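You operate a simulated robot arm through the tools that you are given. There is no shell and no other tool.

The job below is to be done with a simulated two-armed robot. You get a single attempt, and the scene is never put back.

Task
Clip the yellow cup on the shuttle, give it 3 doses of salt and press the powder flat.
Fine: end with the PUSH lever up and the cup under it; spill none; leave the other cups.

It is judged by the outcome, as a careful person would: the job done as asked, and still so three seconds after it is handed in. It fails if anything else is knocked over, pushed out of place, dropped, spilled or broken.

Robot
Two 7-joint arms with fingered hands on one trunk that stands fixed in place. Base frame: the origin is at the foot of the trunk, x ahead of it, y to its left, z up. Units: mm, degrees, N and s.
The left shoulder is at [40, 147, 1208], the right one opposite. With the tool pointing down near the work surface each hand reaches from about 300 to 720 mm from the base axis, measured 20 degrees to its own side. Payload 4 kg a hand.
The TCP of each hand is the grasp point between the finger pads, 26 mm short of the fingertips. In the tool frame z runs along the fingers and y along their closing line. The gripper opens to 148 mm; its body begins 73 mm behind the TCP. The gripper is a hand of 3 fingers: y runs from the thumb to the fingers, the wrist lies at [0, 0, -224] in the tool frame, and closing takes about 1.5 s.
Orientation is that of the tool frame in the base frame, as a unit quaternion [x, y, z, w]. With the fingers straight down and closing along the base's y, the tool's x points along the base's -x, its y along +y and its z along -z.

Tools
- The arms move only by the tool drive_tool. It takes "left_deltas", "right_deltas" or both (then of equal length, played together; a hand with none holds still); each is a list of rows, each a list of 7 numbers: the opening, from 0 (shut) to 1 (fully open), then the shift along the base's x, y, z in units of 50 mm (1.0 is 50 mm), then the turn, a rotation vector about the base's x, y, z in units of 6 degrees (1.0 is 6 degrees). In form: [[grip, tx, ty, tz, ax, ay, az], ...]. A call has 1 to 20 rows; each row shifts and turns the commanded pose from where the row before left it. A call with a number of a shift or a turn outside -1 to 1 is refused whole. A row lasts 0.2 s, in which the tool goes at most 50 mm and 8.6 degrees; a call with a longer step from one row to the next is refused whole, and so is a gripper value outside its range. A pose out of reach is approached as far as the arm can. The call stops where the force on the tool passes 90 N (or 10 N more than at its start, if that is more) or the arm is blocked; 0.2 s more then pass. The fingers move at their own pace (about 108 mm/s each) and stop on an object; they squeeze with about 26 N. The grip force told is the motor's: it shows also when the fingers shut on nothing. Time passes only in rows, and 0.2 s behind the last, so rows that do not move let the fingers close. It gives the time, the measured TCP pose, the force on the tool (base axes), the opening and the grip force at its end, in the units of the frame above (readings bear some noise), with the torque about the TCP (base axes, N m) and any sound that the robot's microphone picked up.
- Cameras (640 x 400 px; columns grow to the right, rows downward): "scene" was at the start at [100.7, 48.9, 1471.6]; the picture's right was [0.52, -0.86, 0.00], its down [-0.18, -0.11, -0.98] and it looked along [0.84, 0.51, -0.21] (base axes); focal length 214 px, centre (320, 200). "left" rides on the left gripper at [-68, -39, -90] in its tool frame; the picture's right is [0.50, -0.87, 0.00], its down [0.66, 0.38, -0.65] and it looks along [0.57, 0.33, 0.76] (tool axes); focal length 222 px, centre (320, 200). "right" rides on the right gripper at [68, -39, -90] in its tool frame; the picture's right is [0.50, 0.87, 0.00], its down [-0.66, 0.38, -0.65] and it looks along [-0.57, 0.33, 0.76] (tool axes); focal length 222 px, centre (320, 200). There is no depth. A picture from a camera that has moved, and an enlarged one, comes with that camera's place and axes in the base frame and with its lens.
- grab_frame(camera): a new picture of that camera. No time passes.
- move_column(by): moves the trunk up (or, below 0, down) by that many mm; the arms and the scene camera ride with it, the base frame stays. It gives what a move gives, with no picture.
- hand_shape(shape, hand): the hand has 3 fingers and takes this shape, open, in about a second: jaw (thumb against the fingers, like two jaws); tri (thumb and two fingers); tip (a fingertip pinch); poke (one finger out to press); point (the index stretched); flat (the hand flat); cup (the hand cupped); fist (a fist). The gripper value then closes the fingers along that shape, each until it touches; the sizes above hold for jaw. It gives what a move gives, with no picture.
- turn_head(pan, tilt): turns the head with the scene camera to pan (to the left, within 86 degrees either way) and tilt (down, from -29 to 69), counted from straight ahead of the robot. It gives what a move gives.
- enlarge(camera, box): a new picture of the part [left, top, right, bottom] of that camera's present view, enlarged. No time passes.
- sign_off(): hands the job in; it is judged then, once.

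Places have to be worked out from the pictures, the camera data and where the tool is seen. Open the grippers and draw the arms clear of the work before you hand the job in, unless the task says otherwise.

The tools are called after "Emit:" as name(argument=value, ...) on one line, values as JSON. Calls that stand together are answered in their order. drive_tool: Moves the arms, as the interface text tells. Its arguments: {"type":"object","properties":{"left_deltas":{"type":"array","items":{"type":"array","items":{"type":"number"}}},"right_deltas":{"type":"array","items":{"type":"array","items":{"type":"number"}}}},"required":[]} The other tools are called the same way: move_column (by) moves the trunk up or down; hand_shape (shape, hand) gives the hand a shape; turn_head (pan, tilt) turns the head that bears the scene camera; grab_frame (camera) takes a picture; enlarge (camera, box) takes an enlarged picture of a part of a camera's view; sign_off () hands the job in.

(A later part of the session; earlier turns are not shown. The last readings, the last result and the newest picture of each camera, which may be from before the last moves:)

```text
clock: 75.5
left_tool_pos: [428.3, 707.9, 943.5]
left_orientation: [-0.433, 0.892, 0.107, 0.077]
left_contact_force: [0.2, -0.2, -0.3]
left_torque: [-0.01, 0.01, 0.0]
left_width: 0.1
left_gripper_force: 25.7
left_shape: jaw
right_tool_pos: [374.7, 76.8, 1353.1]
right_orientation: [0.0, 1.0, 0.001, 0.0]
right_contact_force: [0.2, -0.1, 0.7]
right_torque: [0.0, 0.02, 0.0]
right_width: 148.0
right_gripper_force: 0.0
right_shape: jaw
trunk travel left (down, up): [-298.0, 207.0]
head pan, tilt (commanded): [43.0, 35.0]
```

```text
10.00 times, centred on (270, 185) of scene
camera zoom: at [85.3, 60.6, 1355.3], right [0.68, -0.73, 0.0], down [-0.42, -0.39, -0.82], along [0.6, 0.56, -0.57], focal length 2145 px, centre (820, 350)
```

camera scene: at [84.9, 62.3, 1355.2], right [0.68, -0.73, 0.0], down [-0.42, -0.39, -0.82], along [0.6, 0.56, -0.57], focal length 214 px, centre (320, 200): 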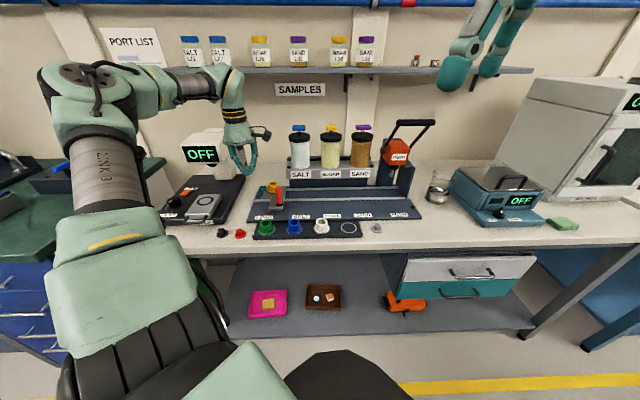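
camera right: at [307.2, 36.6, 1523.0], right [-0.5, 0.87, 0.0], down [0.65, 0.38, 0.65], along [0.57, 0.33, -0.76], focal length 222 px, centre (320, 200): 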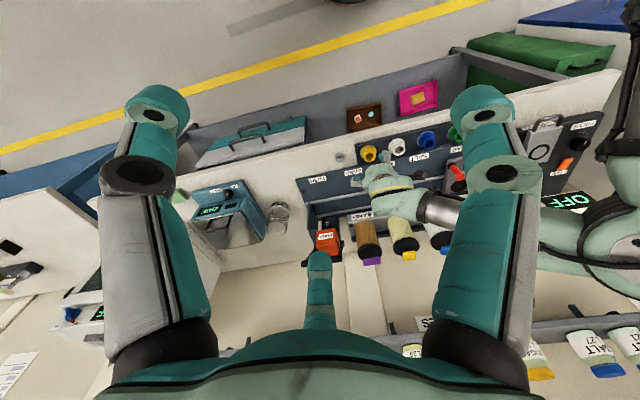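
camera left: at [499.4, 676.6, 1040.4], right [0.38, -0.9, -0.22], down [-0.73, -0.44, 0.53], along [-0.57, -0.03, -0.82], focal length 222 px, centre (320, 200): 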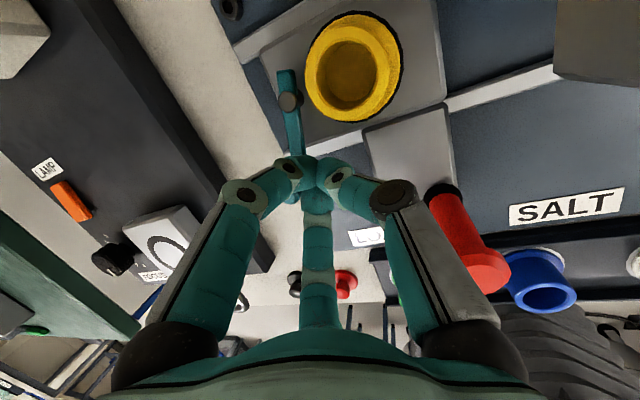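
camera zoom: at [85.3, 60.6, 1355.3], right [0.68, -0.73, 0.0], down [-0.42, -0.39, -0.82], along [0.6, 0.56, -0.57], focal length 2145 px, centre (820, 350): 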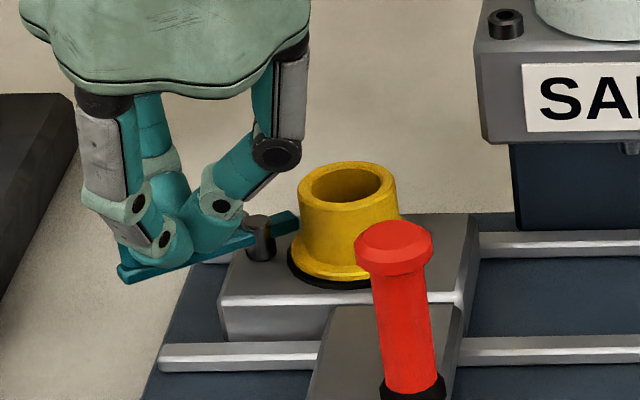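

The tongue is swinging over the cup's flange, exactly the closing motion (clip at ~60°). To finish without my fingers meeting the pivot bolt, I step back, go round to the front side of the knob, and will push it further back.

Emit:
drive_tool(left_deltas=[[0, -0.212, -0.212, 0, 0, 0, 0], [0, -0.212, -0.212, 0, 0, 0, 0], [0, -0.226, 0.226, 0, 0, 0, 0], [0, -0.226, 0.226, 0, 0, 0, 0], [0, 0, 0, 0, 0, 0, 0]])

Emit:
enlarge(camera="left", box=[220, 20, 460, 220])

Emit:
enlarge(camera="scene", box=[230, 150, 310, 210])

```text
clock: 76.7
left_tool_pos: [383.7, 710.1, 944.0]
left_orientation: [-0.432, 0.892, 0.109, 0.077]
left_contact_force: [-0.1, -0.3, 0.5]
left_torque: [0.0, -0.03, 0.03]
left_width: 0.0
left_gripper_force: 26.0
left_shape: jaw
right_tool_pos: [374.1, 75.6, 1351.9]
right_orientation: [0.001, 1.0, 0.001, 0.0]
right_contact_force: [-1.0, -1.0, -0.1]
right_torque: [-0.01, -0.04, 0.0]
right_width: 147.8
right_gripper_force: 0.1
right_shape: jaw
trunk travel left (down, up): [-298.0, 207.0]
head pan, tilt (commanded): [43.0, 35.0]
```

```text
2.00 times, centred on (340, 120) of left
camera zoom: at [452.5, 713.5, 1041.1], right [0.38, -0.9, -0.22], down [-0.73, -0.44, 0.53], along [-0.57, -0.03, -0.82], focal length 444 px, centre (280, 360)
```

zoom: 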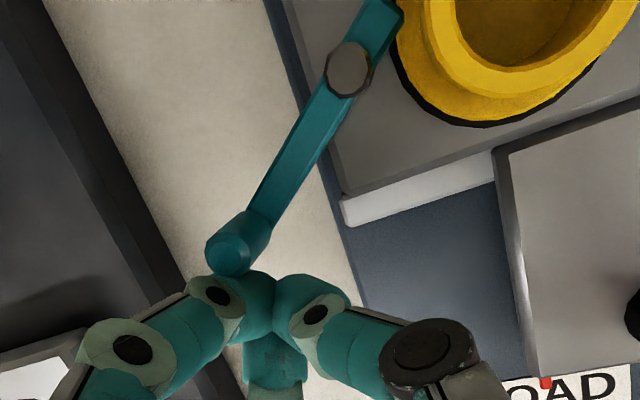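

```text
6.67 times, centred on (270, 180) of scene
camera zoom: at [85.5, 60.2, 1355.3], right [0.68, -0.73, 0.0], down [-0.42, -0.39, -0.82], along [0.6, 0.56, -0.57], focal length 1430 px, centre (653, 333)
```

zoom: 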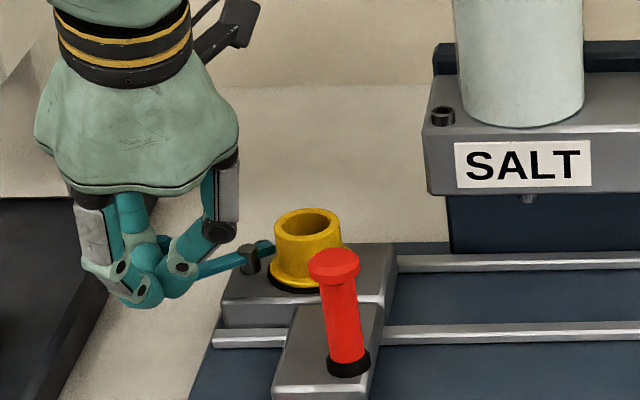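

The shuttle has come back to its LOAD stop and the clip stands at ~56°. I reposition a touch so the push drives the knob back and leftward (against the LOAD stop), then push through toward 90°.

Emit:
drive_tool(left_deltas=[[0, 0.088, -0.268, 0, 0, 0, 0], [0, 0.057, 0.057, 0, 0, 0, 0], [0, 0.029, 0.115, 0, 0, 0, 0], [0, 0.029, 0.115, 0, 0, 0, 0], [0, 0.055, 0.163, 0, 0, 0, 0], [0, 0, 0, 0, 0, 0, 0]])

Emit:
enlarge(camera="left", box=[220, 20, 460, 220])

Emit:
enlarge(camera="scene", box=[230, 150, 310, 210])

```text
clock: 78.1
left_tool_pos: [397.7, 719.3, 942.4]
left_orientation: [-0.433, 0.892, 0.108, 0.077]
left_contact_force: [0.3, -0.2, 0.3]
left_torque: [-0.01, -0.05, 0.02]
left_width: 0.0
left_gripper_force: 26.3
left_shape: jaw
right_tool_pos: [375.3, 75.8, 1353.1]
right_orientation: [0.0, 1.0, 0.001, 0.0]
right_contact_force: [0.2, 0.2, 0.3]
right_torque: [0.0, 0.01, 0.02]
right_width: 148.0
right_gripper_force: 0.1
right_shape: jaw
trunk travel left (down, up): [-298.0, 207.0]
head pan, tilt (commanded): [43.0, 35.0]
```

```text
2.00 times, centred on (340, 120) of left
camera zoom: at [465.7, 722.5, 1038.7], right [0.38, -0.9, -0.22], down [-0.73, -0.44, 0.53], along [-0.57, -0.04, -0.82], focal length 444 px, centre (280, 360)
```

zoom: 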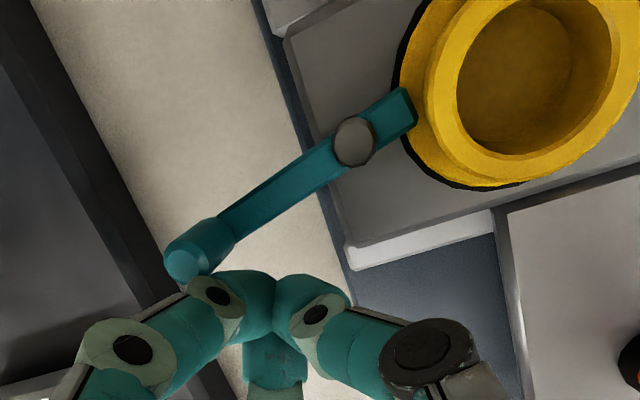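

```text
6.67 times, centred on (270, 180) of scene
camera zoom: at [85.2, 60.6, 1355.3], right [0.68, -0.73, 0.0], down [-0.42, -0.39, -0.82], along [0.6, 0.56, -0.57], focal length 1430 px, centre (653, 333)
```

zoom: 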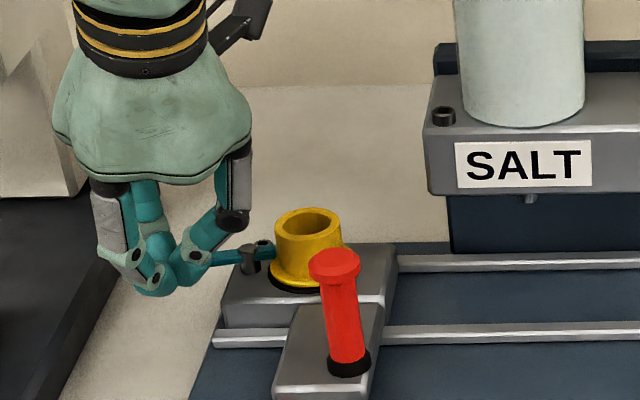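

The tongue now lies over the flange at ~77°. I continue with small pushes toward 90° and watch for a stop.

Emit:
drive_tool(left_deltas=[[0, 0.05, 0.064, 0, 0, 0, 0], [0, 0.05, 0.064, 0, 0, 0, 0], [0, 0.05, 0.064, 0, 0, 0, 0], [0, 0, 0, 0, 0, 0, 0]])

Emit:
enlarge(camera="left", box=[220, 20, 460, 220])

Emit:
enlarge(camera="scene", box=[230, 150, 310, 210])

```text
clock: 79.1
left_tool_pos: [404.9, 728.8, 943.6]
left_orientation: [-0.434, 0.891, 0.108, 0.076]
left_contact_force: [-0.1, -0.7, 0.8]
left_torque: [0.01, -0.01, 0.01]
left_width: 0.1
left_gripper_force: 26.2
left_shape: jaw
right_tool_pos: [374.1, 76.2, 1352.8]
right_orientation: [0.0, 1.0, 0.001, 0.001]
right_contact_force: [-0.5, -0.1, -0.2]
right_torque: [-0.02, -0.02, 0.0]
right_width: 147.9
right_gripper_force: 0.1
right_shape: jaw
trunk travel left (down, up): [-298.0, 207.0]
head pan, tilt (commanded): [43.0, 35.0]
```

```text
2.00 times, centred on (340, 120) of left
camera zoom: at [473.1, 731.8, 1040.3], right [0.38, -0.9, -0.22], down [-0.73, -0.44, 0.53], along [-0.57, -0.04, -0.82], focal length 444 px, centre (280, 360)
```

zoom: 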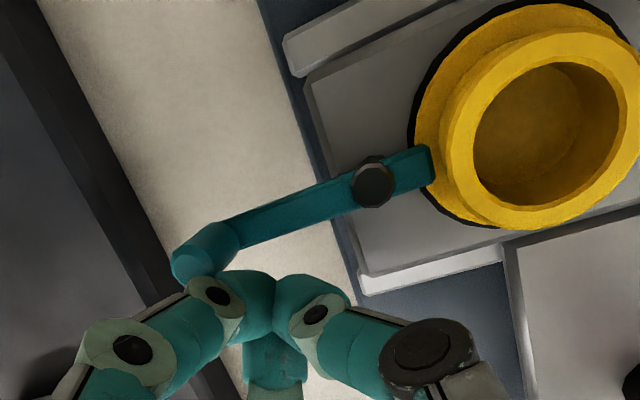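

```text
6.67 times, centred on (270, 180) of scene
camera zoom: at [85.3, 60.7, 1355.3], right [0.68, -0.73, 0.0], down [-0.42, -0.39, -0.82], along [0.6, 0.56, -0.57], focal length 1430 px, centre (653, 333)
```

zoom: 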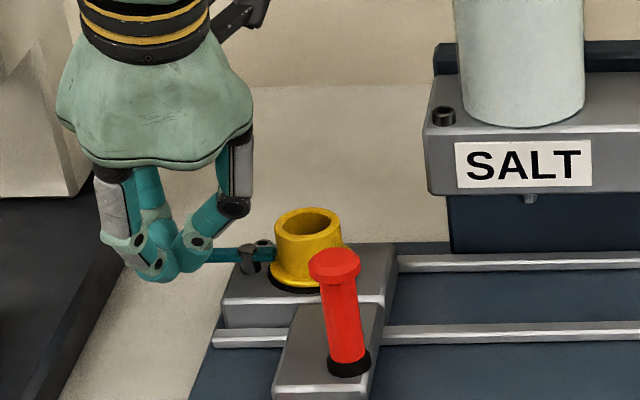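

The clip is now at ~89°, tongue square over the flange. I give one more 3 mm nudge to see whether it seats against a stop.

Emit:
drive_tool(left_deltas=[[0, 0.042, 0.042, 0, 0, 0, 0], [0, 0, 0, 0, 0, 0, 0], [0, 0, 0, 0, 0, 0, 0]])

Emit:
enlarge(camera="left", box=[220, 20, 460, 220])

```text
clock: 79.9
left_tool_pos: [406.0, 729.0, 945.5]
left_orientation: [-0.433, 0.892, 0.108, 0.077]
left_contact_force: [-4.0, -4.3, 1.1]
left_torque: [0.0, 0.0, 0.06]
left_width: 0.1
left_gripper_force: 25.6
left_shape: jaw
right_tool_pos: [374.3, 74.8, 1353.0]
right_orientation: [-0.001, 1.0, 0.0, 0.001]
right_contact_force: [0.2, -0.3, 0.6]
right_torque: [-0.01, -0.01, 0.03]
right_width: 148.0
right_gripper_force: 0.0
right_shape: jaw
trunk travel left (down, up): [-298.0, 207.0]
head pan, tilt (commanded): [43.0, 35.0]
```

```text
2.00 times, centred on (340, 120) of left
camera zoom: at [475.1, 733.0, 1041.7], right [0.38, -0.9, -0.22], down [-0.73, -0.44, 0.53], along [-0.57, -0.03, -0.82], focal length 444 px, centre (280, 360)
```

zoom: 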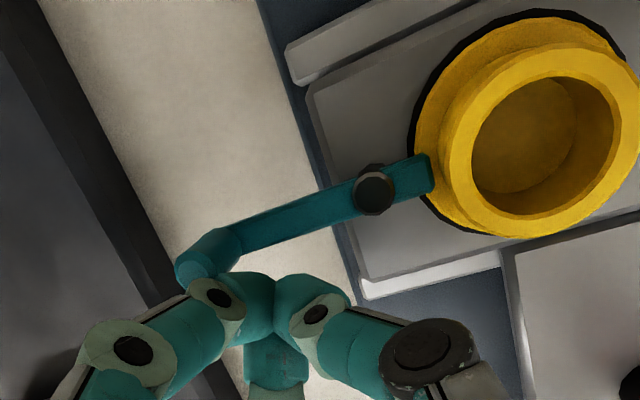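

A firm 6 N stop at ~90°: the clip is fully closed over the flange. I back the hand off toward the front and raise it, then verify the clip stays.

Emit:
drive_tool(left_deltas=[[0, -0.18, -0.18, 0, 0, 0, 0], [0, -0.25, -0.25, 0, 0, 0, 0], [0, -0.2, -0.2, 0.6, 0, 0, 0], [0, -0.1, -0.3, 0.8, 0, 0, 0], [0, 0, -0.4, 0.6, 0, 0, 0], [0, 0, 0, 0, 0, 0, 0]])

Emit:
grab_frame(camera="left")

Emit:
enlarge(camera="scene", box=[240, 160, 310, 210])

```text
clock: 81.3
left_tool_pos: [369.4, 663.8, 1043.4]
left_orientation: [-0.433, 0.892, 0.108, 0.077]
left_contact_force: [-0.5, -0.3, -0.5]
left_torque: [-0.03, 0.0, 0.01]
left_width: 0.0
left_gripper_force: 26.2
left_shape: jaw
right_tool_pos: [375.1, 76.7, 1352.7]
right_orientation: [0.0, 1.0, 0.0, -0.001]
right_contact_force: [-0.4, -0.6, -0.1]
right_torque: [-0.04, 0.0, 0.01]
right_width: 147.8
right_gripper_force: 0.0
right_shape: jaw
trunk travel left (down, up): [-298.0, 207.0]
head pan, tilt (commanded): [43.0, 35.0]
```

```text
taken
camera left: at [438.8, 667.9, 1140.3], right [0.38, -0.9, -0.22], down [-0.73, -0.44, 0.53], along [-0.57, -0.04, -0.82], focal length 222 px, centre (320, 200)
```

left: 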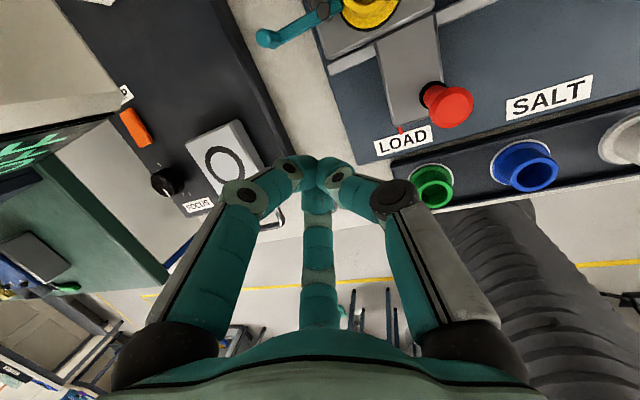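

```text
8.00 times, centred on (275, 185) of scene
camera zoom: at [85.6, 61.4, 1355.2], right [0.68, -0.73, 0.0], down [-0.42, -0.39, -0.82], along [0.6, 0.56, -0.57], focal length 1716 px, centre (680, 320)
```

zoom: 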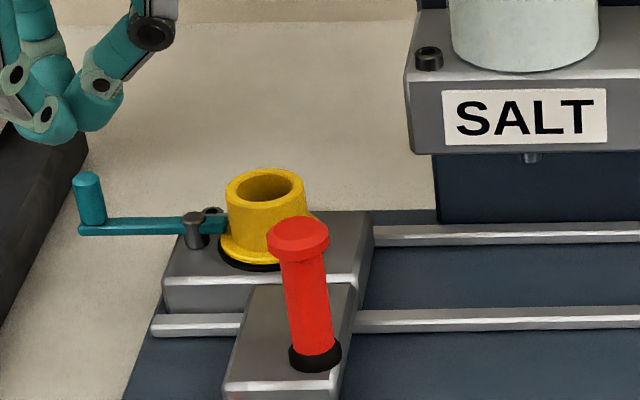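

The clip is closed: the tongue sits on the yellow cup's flange, and the SALT spout is 130 mm along the rail. Now I re-orient (untilt, yaw to 0°, tilt 25° outward) and open, moving to hover in front of the red post.

Emit:
drive_tool(left_deltas=[[0, 0, 0, 0, -0.825, 0.116, 0], [0, 0, 0, 0, -0.825, 0.116, 0], [0, 0, 0, 0, -0.825, 0.116, 0], [0.5, 0.0742, -0.181, -0.028, 0, 0, -0.963], [0.5, 0.0742, -0.181, -0.028, 0, 0, -0.963], [0.5, 0.0742, -0.181, -0.028, 0, 0, -0.963], [0.5, 0.0742, -0.181, -0.028, 0, 0, -0.963], [0.5, 0.0742, -0.181, -0.028, 0, 0, -0.963], [0.5, 0.0742, -0.181, -0.028, 0, 0, -0.963], [0.5, 0.0742, -0.181, -0.028, 0, 0, -0.963], [0.5, 0.0742, -0.181, -0.028, 0, 0, -0.963], [0.5, 0.0742, -0.181, -0.028, 0, 0, -0.963], [0.5, 0, 0, 0, 0.589, -0.589, 0], [0.5, 0, 0, 0, 0.589, -0.589, 0], [0.5, 0, 0, 0, 0.589, -0.589, 0], [0.5, 0, 0, 0, 0.589, -0.589, 0], [0.5, 0, 0, 0, 0.589, -0.589, 0], [0.5, 0, 0, 0, 0, 0, 0]])

Emit:
grab_frame(camera="left")

Emit:
grab_frame(camera="scene")

```text
clock: 85.1
left_tool_pos: [403.6, 583.8, 1030.5]
left_orientation: [0.003, 0.976, 0.151, 0.157]
left_contact_force: [-0.3, 0.2, 1.1]
left_torque: [-0.03, 0.0, 0.01]
left_width: 73.7
left_gripper_force: 0.1
left_shape: jaw
right_tool_pos: [374.5, 76.7, 1351.8]
right_orientation: [0.0, 1.0, 0.001, 0.0]
right_contact_force: [-0.4, 0.1, -0.1]
right_torque: [-0.02, -0.01, 0.01]
right_width: 147.9
right_gripper_force: 0.1
right_shape: jaw
trunk travel left (down, up): [-298.0, 207.0]
head pan, tilt (commanded): [43.0, 35.0]
```

```text
taken
camera left: at [442.1, 515.5, 1120.7], right [-0.44, -0.8, -0.41], down [-0.84, 0.2, 0.5], along [-0.32, 0.56, -0.76], focal length 222 px, centre (320, 200)
```

left: 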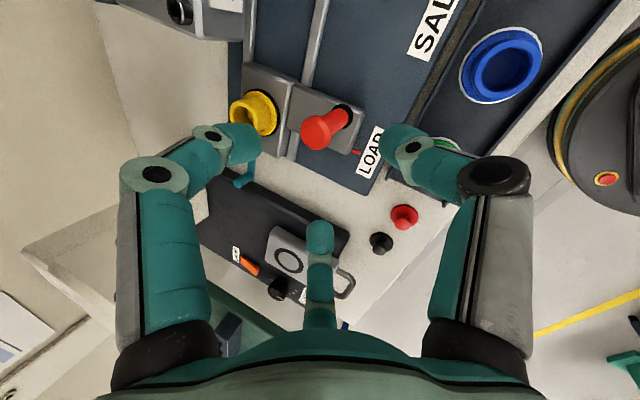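

```text
taken
camera scene: at [85.6, 60.8, 1355.2], right [0.68, -0.73, 0.0], down [-0.42, -0.39, -0.82], along [0.6, 0.56, -0.57], focal length 214 px, centre (320, 200)
```

scene: 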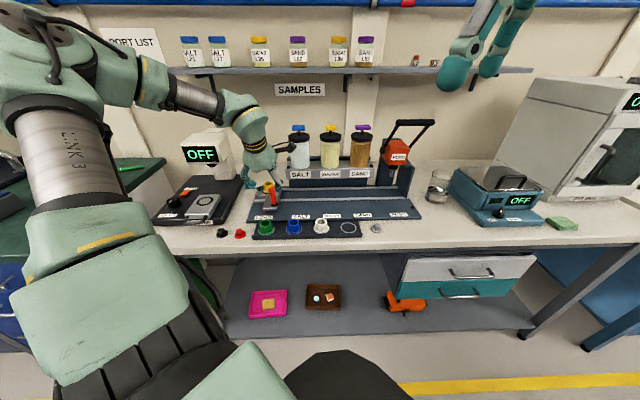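

The hand is above and in front of the post. I zoom to place the post exactly.

Emit:
enlarge(camera="left", box=[220, 60, 400, 200])

Emit:
enlarge(camera="scene", box=[230, 150, 320, 220])

```text
2.86 times, centred on (310, 130) of left
camera zoom: at [442.1, 515.5, 1120.7], right [-0.44, -0.8, -0.41], down [-0.84, 0.2, 0.5], along [-0.32, 0.56, -0.76], focal length 635 px, centre (349, 400)
```

zoom: 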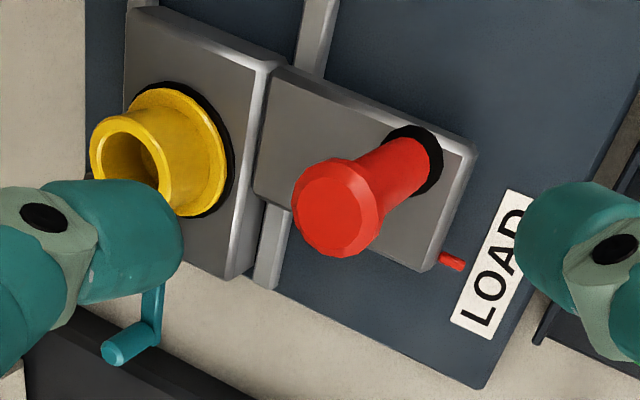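

```text
5.71 times, centred on (275, 185) of scene
camera zoom: at [85.6, 60.8, 1355.2], right [0.68, -0.73, 0.0], down [-0.42, -0.39, -0.82], along [0.6, 0.56, -0.57], focal length 1226 px, centre (577, 286)
```

zoom: 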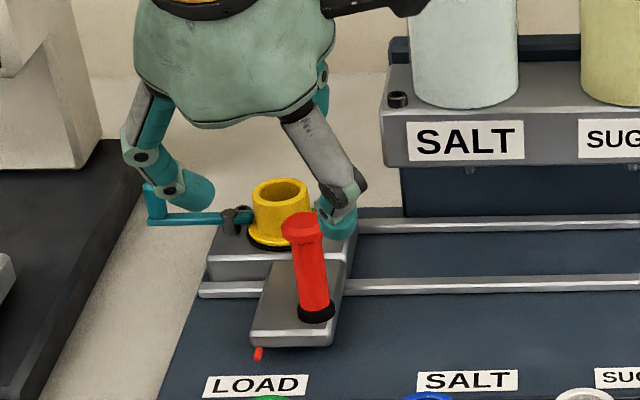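

Post axis is at about (431.5, 608), top z≈961. I advance along the tool axis so the open fingers surround it.

Emit:
drive_tool(left_deltas=[[0.5, 0.185, 0.169, -0.579, 0, 0, 0], [0.5, 0.185, 0.169, -0.579, 0, 0, 0], [0.5, 0.185, 0.169, -0.579, 0, 0, 0], [0.5, 0, 0, 0, 0, 0, 0], [0.5, 0, 0, 0, 0, 0, 0]])

Emit:
enlarge(camera="left", box=[200, 60, 420, 240])

Emit:
enlarge(camera="scene", box=[230, 150, 320, 220])

```text
clock: 86.3
left_tool_pos: [431.3, 606.8, 944.7]
left_orientation: [0.002, 0.976, 0.15, 0.156]
left_contact_force: [0.1, -0.2, -0.3]
left_torque: [-0.03, -0.01, 0.01]
left_width: 73.5
left_gripper_force: 0.0
left_shape: jaw
right_tool_pos: [374.0, 75.6, 1353.4]
right_orientation: [0.0, 1.0, 0.001, 0.0]
right_contact_force: [-0.4, -0.3, 0.2]
right_torque: [0.0, 0.01, -0.02]
right_width: 147.9
right_gripper_force: 0.0
right_shape: jaw
trunk travel left (down, up): [-298.0, 207.0]
head pan, tilt (commanded): [43.0, 35.0]
```

```text
2.22 times, centred on (310, 150) of left
camera zoom: at [470.2, 538.8, 1034.0], right [-0.44, -0.8, -0.41], down [-0.84, 0.2, 0.5], along [-0.32, 0.56, -0.76], focal length 494 px, centre (342, 311)
```

zoom: 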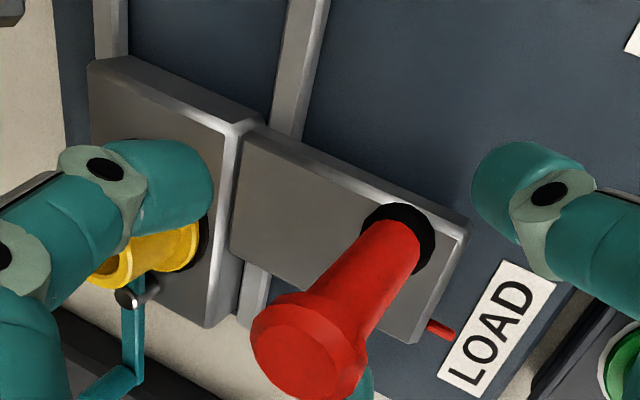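

```text
5.71 times, centred on (275, 185) of scene
camera zoom: at [85.3, 60.7, 1355.3], right [0.68, -0.73, 0.0], down [-0.42, -0.39, -0.82], along [0.6, 0.56, -0.57], focal length 1226 px, centre (577, 286)
```

zoom: 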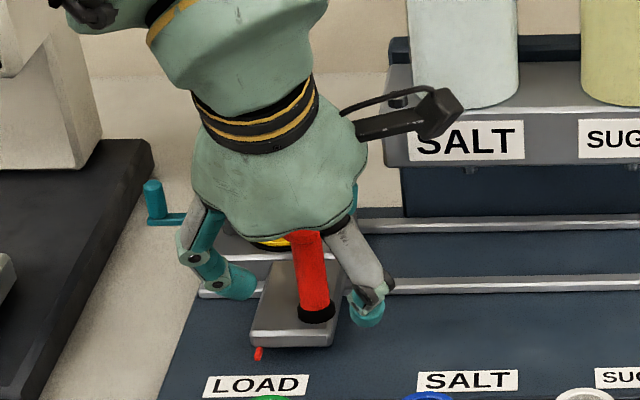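

The fingers surround the post, with the camera well in front of the dispensers. I close them to a loose cage (≈32 mm) around the 27 mm head.

Emit:
drive_tool(left_deltas=[[0.4, 0, 0, 0, 0, 0, 0], [0.3, 0, 0, 0, 0, 0, 0], [0.22, 0, 0, 0, 0, 0, 0], [0.22, 0, 0, 0, 0, 0, 0], [0.22, 0, 0, 0, 0, 0, 0]])

Emit:
enlarge(camera="left", box=[200, 60, 420, 240])

Emit:
enlarge(camera="scene", box=[230, 150, 320, 220])

```text
clock: 87.5
left_tool_pos: [431.6, 606.2, 944.7]
left_orientation: [0.002, 0.976, 0.15, 0.156]
left_contact_force: [-0.6, 0.2, -0.1]
left_torque: [-0.01, 0.0, 0.0]
left_width: 32.9
left_gripper_force: 0.0
left_shape: jaw
right_tool_pos: [375.3, 76.4, 1352.8]
right_orientation: [0.001, 1.0, 0.001, -0.001]
right_contact_force: [-0.2, 0.6, -0.7]
right_torque: [0.01, -0.02, -0.05]
right_width: 147.9
right_gripper_force: 0.2
right_shape: jaw
trunk travel left (down, up): [-298.0, 207.0]
head pan, tilt (commanded): [43.0, 35.0]
```

```text
2.22 times, centred on (310, 150) of left
camera zoom: at [470.2, 538.7, 1034.2], right [-0.44, -0.8, -0.41], down [-0.84, 0.2, 0.5], along [-0.32, 0.56, -0.76], focal length 494 px, centre (342, 311)
```

zoom: 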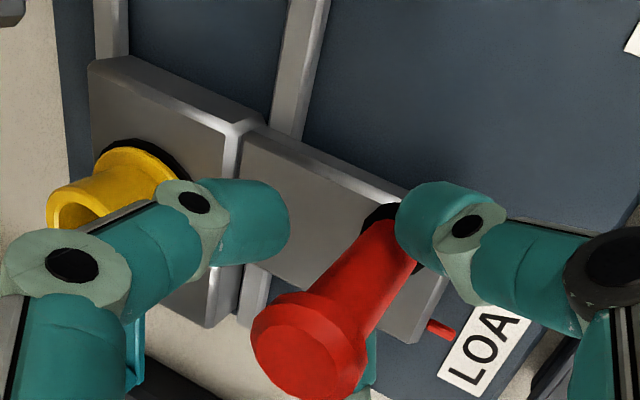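

```text
5.71 times, centred on (275, 185) of scene
camera zoom: at [85.4, 60.7, 1355.3], right [0.68, -0.73, 0.0], down [-0.42, -0.39, -0.82], along [0.6, 0.56, -0.57], focal length 1226 px, centre (577, 286)
```

zoom: 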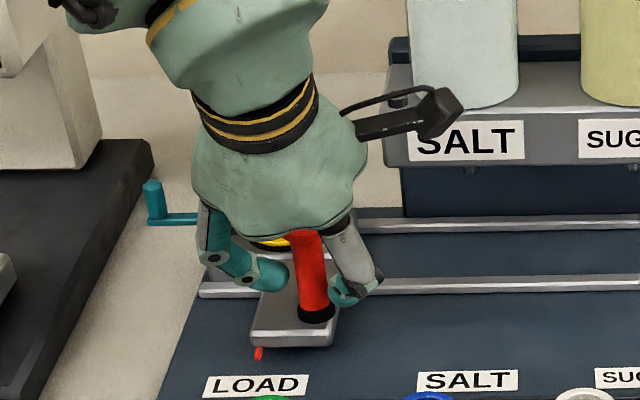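

The post is caged. I slide the shuttle 100 mm along the rail toward SALT, slowly, then check.

Emit:
drive_tool(left_deltas=[[0.22, 0.1414, -0.1414, 0, 0, 0, 0], [0.22, 0.1414, -0.1414, 0, 0, 0, 0], [0.22, 0.1414, -0.1414, 0, 0, 0, 0], [0.22, 0.1414, -0.1414, 0, 0, 0, 0], [0.22, 0.1414, -0.1414, 0, 0, 0, 0], [0.22, 0.1414, -0.1414, 0, 0, 0, 0], [0.22, 0.1414, -0.1414, 0, 0, 0, 0], [0.22, 0.1414, -0.1414, 0, 0, 0, 0], [0.22, 0.1414, -0.1414, 0, 0, 0, 0], [0.22, 0.1414, -0.1414, 0, 0, 0, 0], [0.22, 0, 0, 0, 0, 0, 0]])

Emit:
enlarge(camera="left", box=[200, 60, 420, 240])

Emit:
enlarge(camera="scene", box=[240, 150, 350, 230])

```text
clock: 89.9
left_tool_pos: [501.8, 538.4, 944.8]
left_orientation: [0.002, 0.976, 0.151, 0.156]
left_contact_force: [-0.2, 0.5, -0.2]
left_torque: [0.04, -0.04, 0.01]
left_width: 33.2
left_gripper_force: 0.1
left_shape: jaw
right_tool_pos: [374.4, 77.2, 1352.2]
right_orientation: [0.0, 1.0, 0.001, 0.0]
right_contact_force: [-0.3, -0.6, -0.5]
right_torque: [0.02, -0.04, -0.01]
right_width: 148.1
right_gripper_force: 0.0
right_shape: jaw
trunk travel left (down, up): [-298.0, 207.0]
head pan, tilt (commanded): [43.0, 35.0]
```

```text
2.22 times, centred on (310, 150) of left
camera zoom: at [539.7, 471.1, 1034.5], right [-0.44, -0.8, -0.41], down [-0.84, 0.2, 0.5], along [-0.32, 0.56, -0.76], focal length 494 px, centre (342, 311)
```

zoom: 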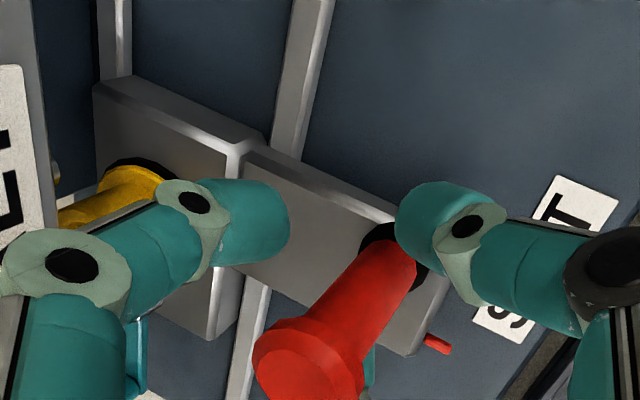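

```text
5.00 times, centred on (295, 190) of scene
camera zoom: at [85.2, 60.9, 1355.3], right [0.68, -0.73, 0.0], down [-0.42, -0.39, -0.82], along [0.6, 0.56, -0.57], focal length 1072 px, centre (445, 250)
```

zoom: 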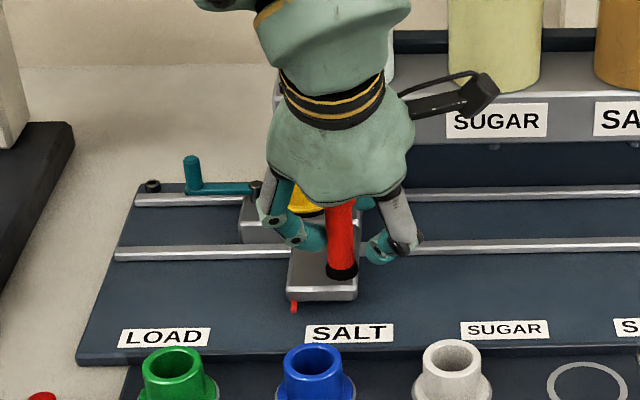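

The shuttle follows smoothly; the pointer is at about +90.5 mm, with SALT at +130. I move 36 mm further and then fine-tune.

Emit:
drive_tool(left_deltas=[[0.22, 0.1273, -0.1273, 0, 0, 0, 0], [0.22, 0.1273, -0.1273, 0, 0, 0, 0], [0.22, 0.1273, -0.1273, 0, 0, 0, 0], [0.22, 0.1273, -0.1273, 0, 0, 0, 0], [0.22, 0, 0, 0, 0, 0, 0], [0.22, 0, 0, 0, 0, 0, 0]])

Emit:
enlarge(camera="scene", box=[270, 180, 340, 230])

Emit:
enlarge(camera="left", box=[200, 60, 420, 240])

```text
clock: 91.3
left_tool_pos: [527.4, 509.4, 945.9]
left_orientation: [0.002, 0.976, 0.15, 0.156]
left_contact_force: [-1.4, 1.1, -0.1]
left_torque: [0.01, 0.0, 0.02]
left_width: 33.1
left_gripper_force: 0.0
left_shape: jaw
right_tool_pos: [375.4, 74.8, 1353.2]
right_orientation: [0.001, 1.0, 0.001, 0.0]
right_contact_force: [0.6, -0.5, 0.0]
right_torque: [0.04, -0.04, 0.0]
right_width: 148.3
right_gripper_force: 0.0
right_shape: jaw
trunk travel left (down, up): [-298.0, 207.0]
head pan, tilt (commanded): [43.0, 35.0]
```

```text
8.00 times, centred on (305, 205) of scene
camera zoom: at [85.5, 60.6, 1355.3], right [0.68, -0.73, 0.0], down [-0.42, -0.39, -0.82], along [0.6, 0.56, -0.57], focal length 1716 px, centre (440, 160)
```

zoom: 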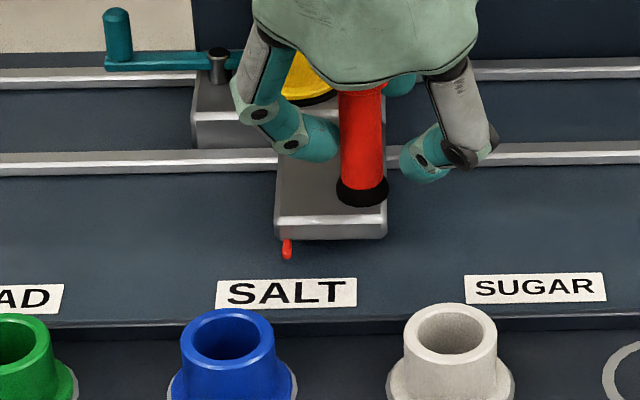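

```text
2.22 times, centred on (310, 150) of left
camera zoom: at [566.2, 442.6, 1034.6], right [-0.44, -0.8, -0.41], down [-0.84, 0.2, 0.5], along [-0.32, 0.56, -0.76], focal length 494 px, centre (342, 311)
```

zoom: 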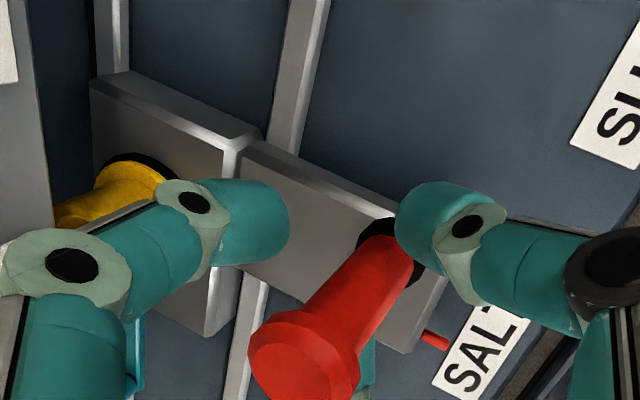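

The pointer lines up with the SALT label (both at +130.7 mm). I open the fingers and withdraw back along the tool axis to view cup versus spout.

Emit:
drive_tool(left_deltas=[[0.3, 0, 0, 0, 0, 0, 0], [0.45, 0, 0, 0, 0, 0, 0], [0.5, 0, 0, 0, 0, 0, 0], [0.5, 0, 0, 0, 0, 0, 0], [0.5, -0.15, -0.15, 0.5, 0, 0, 0], [0.5, -0.25, -0.25, 0.7, 0, 0, 0], [0.5, -0.4, -0.4, 0.7, 0, 0, 0], [0.5, -0.5, -0.5, 0.5, 0, 0, 0], [0.5, 0, 0, 0, 0, 0, 0]])

Emit:
enlarge(camera="scene", box=[270, 150, 340, 210])

Emit:
grab_frame(camera="left")

Emit:
enlarge(camera="scene", box=[270, 110, 340, 160])

```text
clock: 93.3
left_tool_pos: [460.9, 446.3, 1061.7]
left_orientation: [0.001, 0.976, 0.15, 0.155]
left_contact_force: [0.1, 0.1, 0.2]
left_torque: [-0.01, 0.01, 0.0]
left_width: 73.3
left_gripper_force: 0.0
left_shape: jaw
right_tool_pos: [375.4, 76.5, 1352.8]
right_orientation: [0.001, 1.0, 0.0, 0.0]
right_contact_force: [0.1, 0.1, -0.1]
right_torque: [-0.01, 0.02, -0.01]
right_width: 147.6
right_gripper_force: 0.0
right_shape: jaw
trunk travel left (down, up): [-298.0, 207.0]
head pan, tilt (commanded): [43.0, 35.0]
```

```text
6.67 times, centred on (305, 180) of scene
camera zoom: at [86.1, 61.3, 1355.2], right [0.68, -0.73, 0.0], down [-0.42, -0.39, -0.82], along [0.6, 0.56, -0.57], focal length 1430 px, centre (420, 333)
```

zoom: 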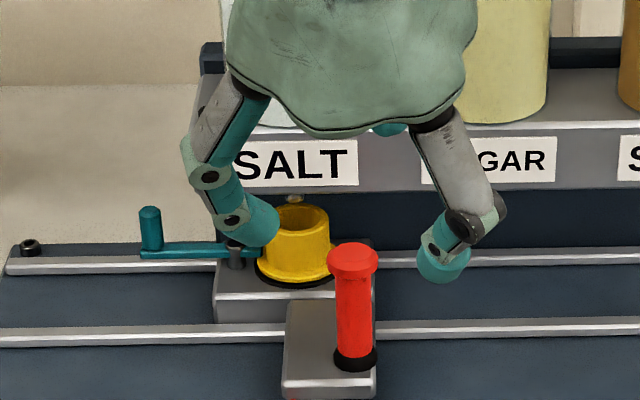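

```text
taken
camera left: at [500.9, 379.3, 1151.3], right [-0.44, -0.8, -0.41], down [-0.84, 0.2, 0.51], along [-0.32, 0.56, -0.76], focal length 222 px, centre (320, 200)
```

left: 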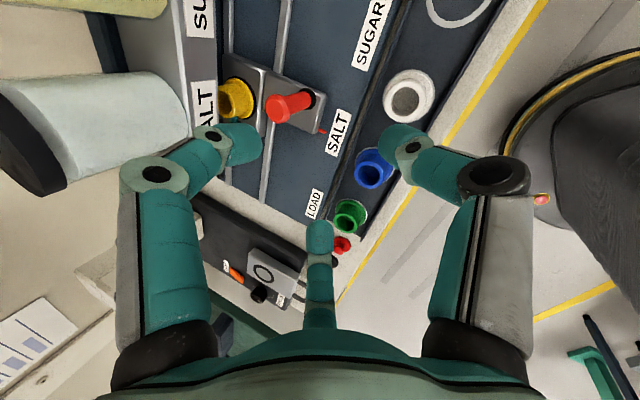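

```text
8.00 times, centred on (305, 135) of scene
camera zoom: at [86.1, 61.3, 1355.2], right [0.68, -0.73, 0.0], down [-0.42, -0.39, -0.82], along [0.6, 0.56, -0.57], focal length 1716 px, centre (440, 720)
```

zoom: 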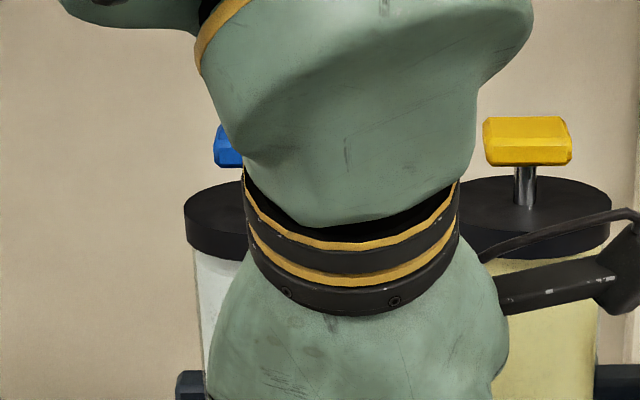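

The cup stands under the salt spout within ~1.5 mm. I raise the trunk back 80 mm, then look closely at the salt knob from the hand and scene cameras.

Emit:
move_column(by=80)

Emit:
drive_tool(left_deltas=[[0.5, -0.5, 0.2, 0.8, 0, 0, 0], [0.4, -0.5, 0.5, 0.8, 0, 0, 0], [0.2, 0, 0.7, 0.6, 0, 0, 0], [0, 0, 0.8, 0.2, 0, 0, 0], [0, 0, 0, 0, 0, 0, 0], [0, 0, 0, 0, 0, 0, 0]])

Emit:
grab_frame(camera="left")

Emit:
grab_frame(camera="scene")

```text
clock: 94.5
left_tool_pos: [462.5, 446.4, 1141.8]
left_orientation: [0.003, 0.976, 0.15, 0.157]
left_contact_force: [-0.2, 0.3, 0.5]
left_torque: [-0.02, -0.02, -0.02]
left_width: 73.8
left_gripper_force: 0.1
left_shape: jaw
right_tool_pos: [374.8, 75.2, 1432.7]
right_orientation: [0.0, 1.0, 0.001, 0.0]
right_contact_force: [0.2, 0.2, 0.1]
right_torque: [0.02, -0.03, 0.01]
right_width: 147.9
right_gripper_force: 0.0
right_shape: jaw
trunk travel left (down, up): [-378.0, 127.0]
head pan, tilt (commanded): [43.0, 35.0]
```

```text
refused: row 2 steps farther than a row can; nothing moved
```

```text
taken
camera left: at [500.8, 379.0, 1231.5], right [-0.44, -0.8, -0.41], down [-0.84, 0.2, 0.5], along [-0.32, 0.56, -0.76], focal length 222 px, centre (320, 200)
```

left: 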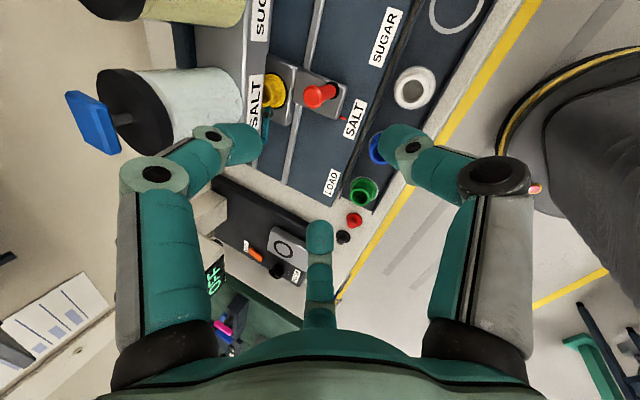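

```text
taken
camera scene: at [85.5, 60.7, 1435.1], right [0.68, -0.73, 0.0], down [-0.42, -0.39, -0.82], along [0.6, 0.56, -0.57], focal length 214 px, centre (320, 200)
```

scene: 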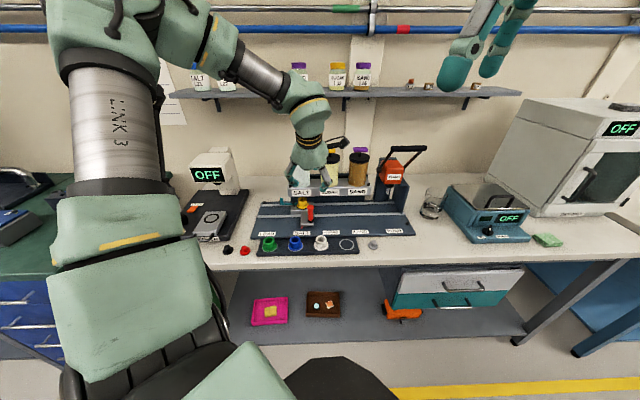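

The left camera sees the blue T-knob; I enlarge it.

Emit:
enlarge(camera="left", box=[50, 60, 180, 170])

```text
3.64 times, centred on (115, 115) of left
camera zoom: at [500.8, 379.0, 1231.5], right [-0.44, -0.8, -0.41], down [-0.84, 0.2, 0.5], along [-0.32, 0.56, -0.76], focal length 808 px, centre (1066, 509)
```

zoom: 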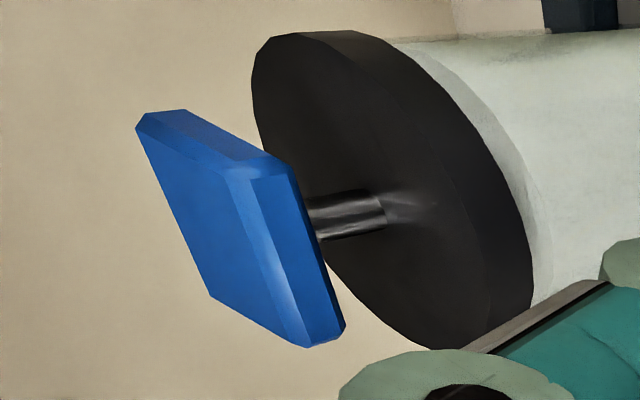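

The blue knob is a flat rectangular pad on a stem, so it looks like a push-down plunger. I close the fingers, tilt to 30°, and move to hover above the pad at about (573, 620).

Emit:
drive_tool(left_deltas=[[0.3, 0, 0, 0.8, 0, 0, 0], [0, 0, 0, 0.8, 0.589, -0.589, 0], [0, 0.443, 0.695, 0, 0, 0, 0], [0, 0.443, 0.695, 0, 0, 0, 0], [0, 0.443, 0.695, 0, 0, 0, 0], [0, 0.443, 0.695, 0, 0, 0, 0], [0, 0.443, 0.695, 0, 0, 0, 0], [0, 0, 0, 0, 0, 0, 0], [0, 0, 0, 0, 0, 0, 0]])

Emit:
grab_frame(camera="left")

Emit:
enlarge(camera="scene", box=[250, 90, 370, 220])

```text
clock: 96.5
left_tool_pos: [568.5, 621.2, 1224.8]
left_orientation: [0.002, 0.966, 0.181, 0.186]
left_contact_force: [-0.2, -0.2, 0.0]
left_torque: [0.0, 0.0, 0.01]
left_width: 0.0
left_gripper_force: 25.9
left_shape: jaw
right_tool_pos: [374.2, 76.0, 1433.5]
right_orientation: [0.0, 1.0, 0.001, 0.0]
right_contact_force: [0.1, -0.3, -0.7]
right_torque: [-0.01, 0.02, 0.01]
right_width: 147.9
right_gripper_force: 0.1
right_shape: jaw
trunk travel left (down, up): [-378.0, 127.0]
head pan, tilt (commanded): [43.0, 35.0]
```

```text
taken
camera left: at [602.6, 548.5, 1312.1], right [-0.41, -0.77, -0.48], down [-0.87, 0.17, 0.46], along [-0.27, 0.61, -0.74], focal length 222 px, centre (320, 200)
```

left: 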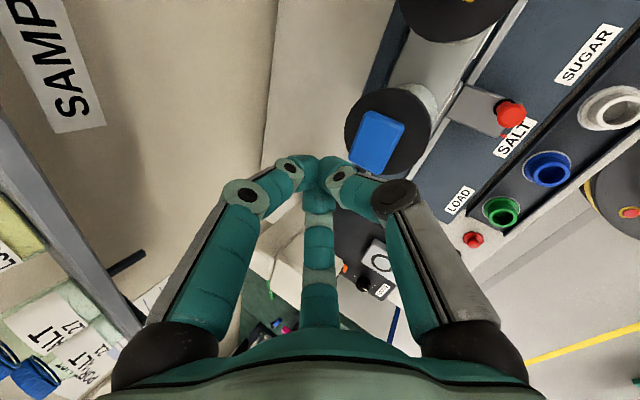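

```text
3.08 times, centred on (310, 155) of scene
camera zoom: at [85.0, 60.5, 1435.0], right [0.68, -0.73, 0.0], down [-0.42, -0.39, -0.82], along [0.6, 0.56, -0.57], focal length 660 px, centre (351, 338)
```

zoom: 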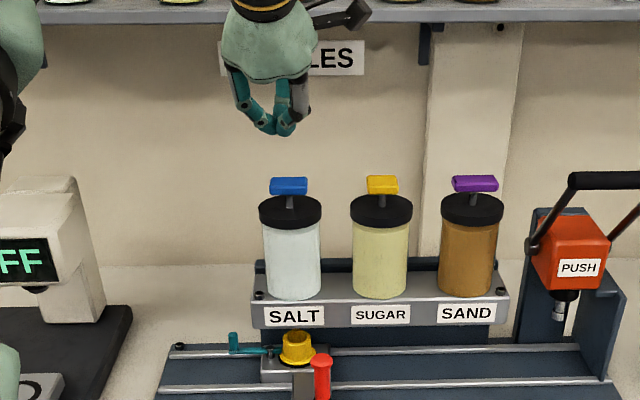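

The hand hovers above the salt dispenser; the cup sits right under it. I zoom the hand camera to locate the pad centre accurately.

Emit:
enlarge(camera="left", box=[300, 60, 460, 200])

Emit:
enlarge(camera="scene", box=[280, 130, 330, 170])

```text
2.86 times, centred on (380, 130) of left
camera zoom: at [602.6, 548.5, 1312.1], right [-0.41, -0.77, -0.48], down [-0.87, 0.17, 0.46], along [-0.27, 0.61, -0.74], focal length 635 px, centre (149, 400)
```

zoom: 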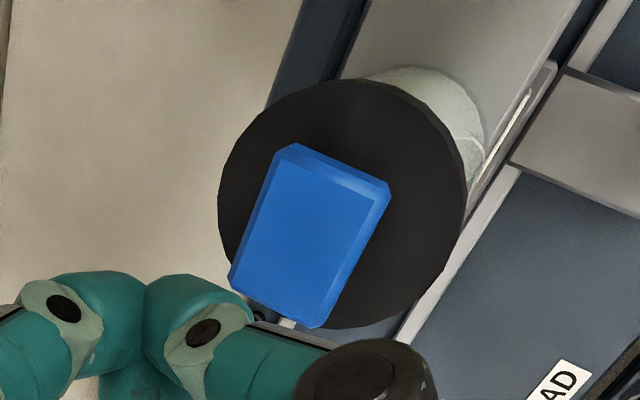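

```text
10.00 times, centred on (305, 150) of scene
camera zoom: at [85.0, 60.5, 1435.0], right [0.68, -0.73, 0.0], down [-0.42, -0.39, -0.82], along [0.6, 0.56, -0.57], focal length 2145 px, centre (470, 700)
```

zoom: 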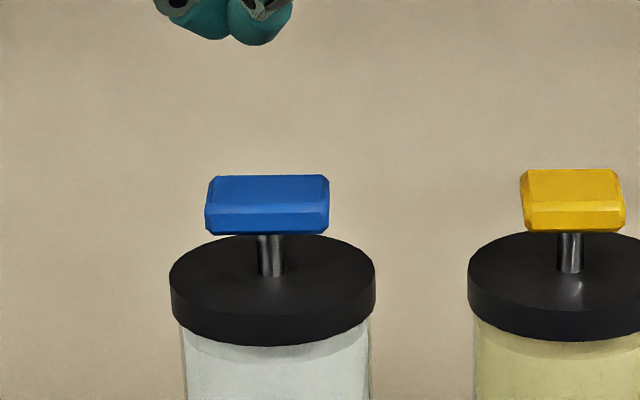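

Pad centre is about (577, 615), top z≈1142, with ~17 mm of stem beneath. I lower to just above contact.

Emit:
drive_tool(left_deltas=[[0, 0.05, -0.025, -0.4, 0, 0, 0], [0, 0.05, -0.025, -0.45, 0, 0, 0], [0, 0, 0, 0, 0, 0, 0], [0, 0, 0, 0, 0, 0, 0]])

Emit:
enlarge(camera="scene", box=[280, 130, 330, 170])

Emit:
enlarge(camera="left", box=[260, 100, 420, 240])

```text
clock: 97.5
left_tool_pos: [575.5, 616.4, 1180.9]
left_orientation: [0.003, 0.966, 0.18, 0.186]
left_contact_force: [-0.6, 0.3, -0.9]
left_torque: [-0.01, 0.01, 0.03]
left_width: 0.2
left_gripper_force: 26.0
left_shape: jaw
right_tool_pos: [374.1, 76.4, 1432.7]
right_orientation: [0.0, 1.0, 0.001, 0.0]
right_contact_force: [-0.7, 0.8, 0.4]
right_torque: [0.0, -0.01, 0.0]
right_width: 148.1
right_gripper_force: 0.0
right_shape: jaw
trunk travel left (down, up): [-378.0, 127.0]
head pan, tilt (commanded): [43.0, 35.0]
```

```text
10.00 times, centred on (305, 150) of scene
camera zoom: at [85.3, 60.5, 1435.0], right [0.68, -0.73, 0.0], down [-0.42, -0.39, -0.82], along [0.6, 0.56, -0.57], focal length 2145 px, centre (470, 700)
```

zoom: 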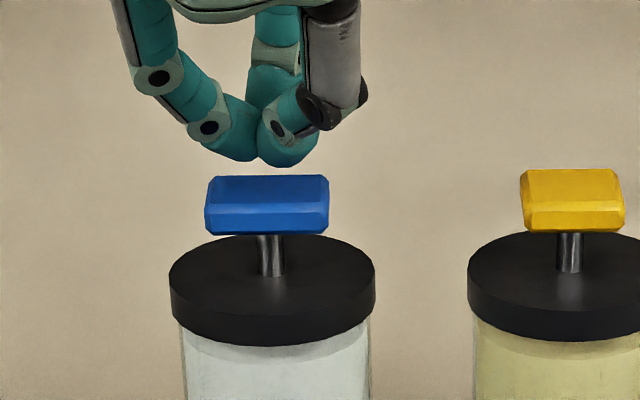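

```text
2.86 times, centred on (340, 170) of left
camera zoom: at [608.9, 544.1, 1267.4], right [-0.41, -0.77, -0.48], down [-0.87, 0.17, 0.46], along [-0.28, 0.61, -0.74], focal length 635 px, centre (263, 286)
```

zoom: 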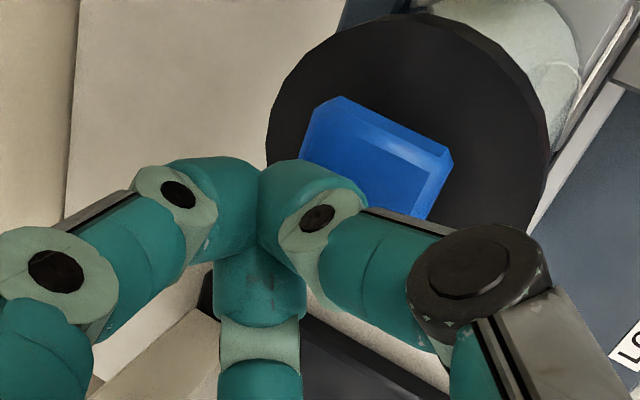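

The thumb tip is just above the pad. I step down 9 mm and read the force for contact.

Emit:
drive_tool(left_deltas=[[0, -0.042, 0.042, -0.09, 0, 0, 0], [0, 0, 0, -0.09, 0, 0, 0], [0, 0, 0, 0, 0, 0, 0], [0, 0, 0, 0, 0, 0, 0]])

Emit:
enlarge(camera="scene", box=[280, 130, 330, 170])

```text
clock: 98.5
left_tool_pos: [574.9, 620.6, 1169.6]
left_orientation: [0.002, 0.966, 0.181, 0.186]
left_contact_force: [-0.1, 0.8, 1.5]
left_torque: [0.01, 0.02, -0.02]
left_width: 0.0
left_gripper_force: 26.5
left_shape: jaw
right_tool_pos: [374.0, 74.8, 1433.0]
right_orientation: [-0.001, 1.0, 0.0, -0.001]
right_contact_force: [0.6, 0.3, 0.8]
right_torque: [-0.01, -0.01, 0.03]
right_width: 147.7
right_gripper_force: 0.0
right_shape: jaw
trunk travel left (down, up): [-378.0, 127.0]
head pan, tilt (commanded): [43.0, 35.0]
```

```text
10.00 times, centred on (305, 150) of scene
camera zoom: at [85.2, 60.6, 1435.0], right [0.68, -0.73, 0.0], down [-0.42, -0.39, -0.82], along [0.6, 0.56, -0.57], focal length 2145 px, centre (470, 700)
```

zoom: 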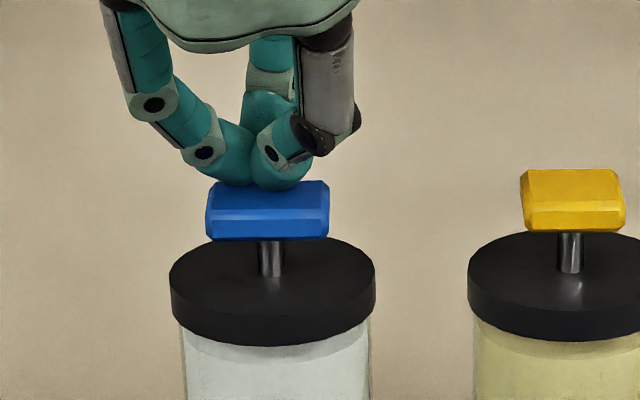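

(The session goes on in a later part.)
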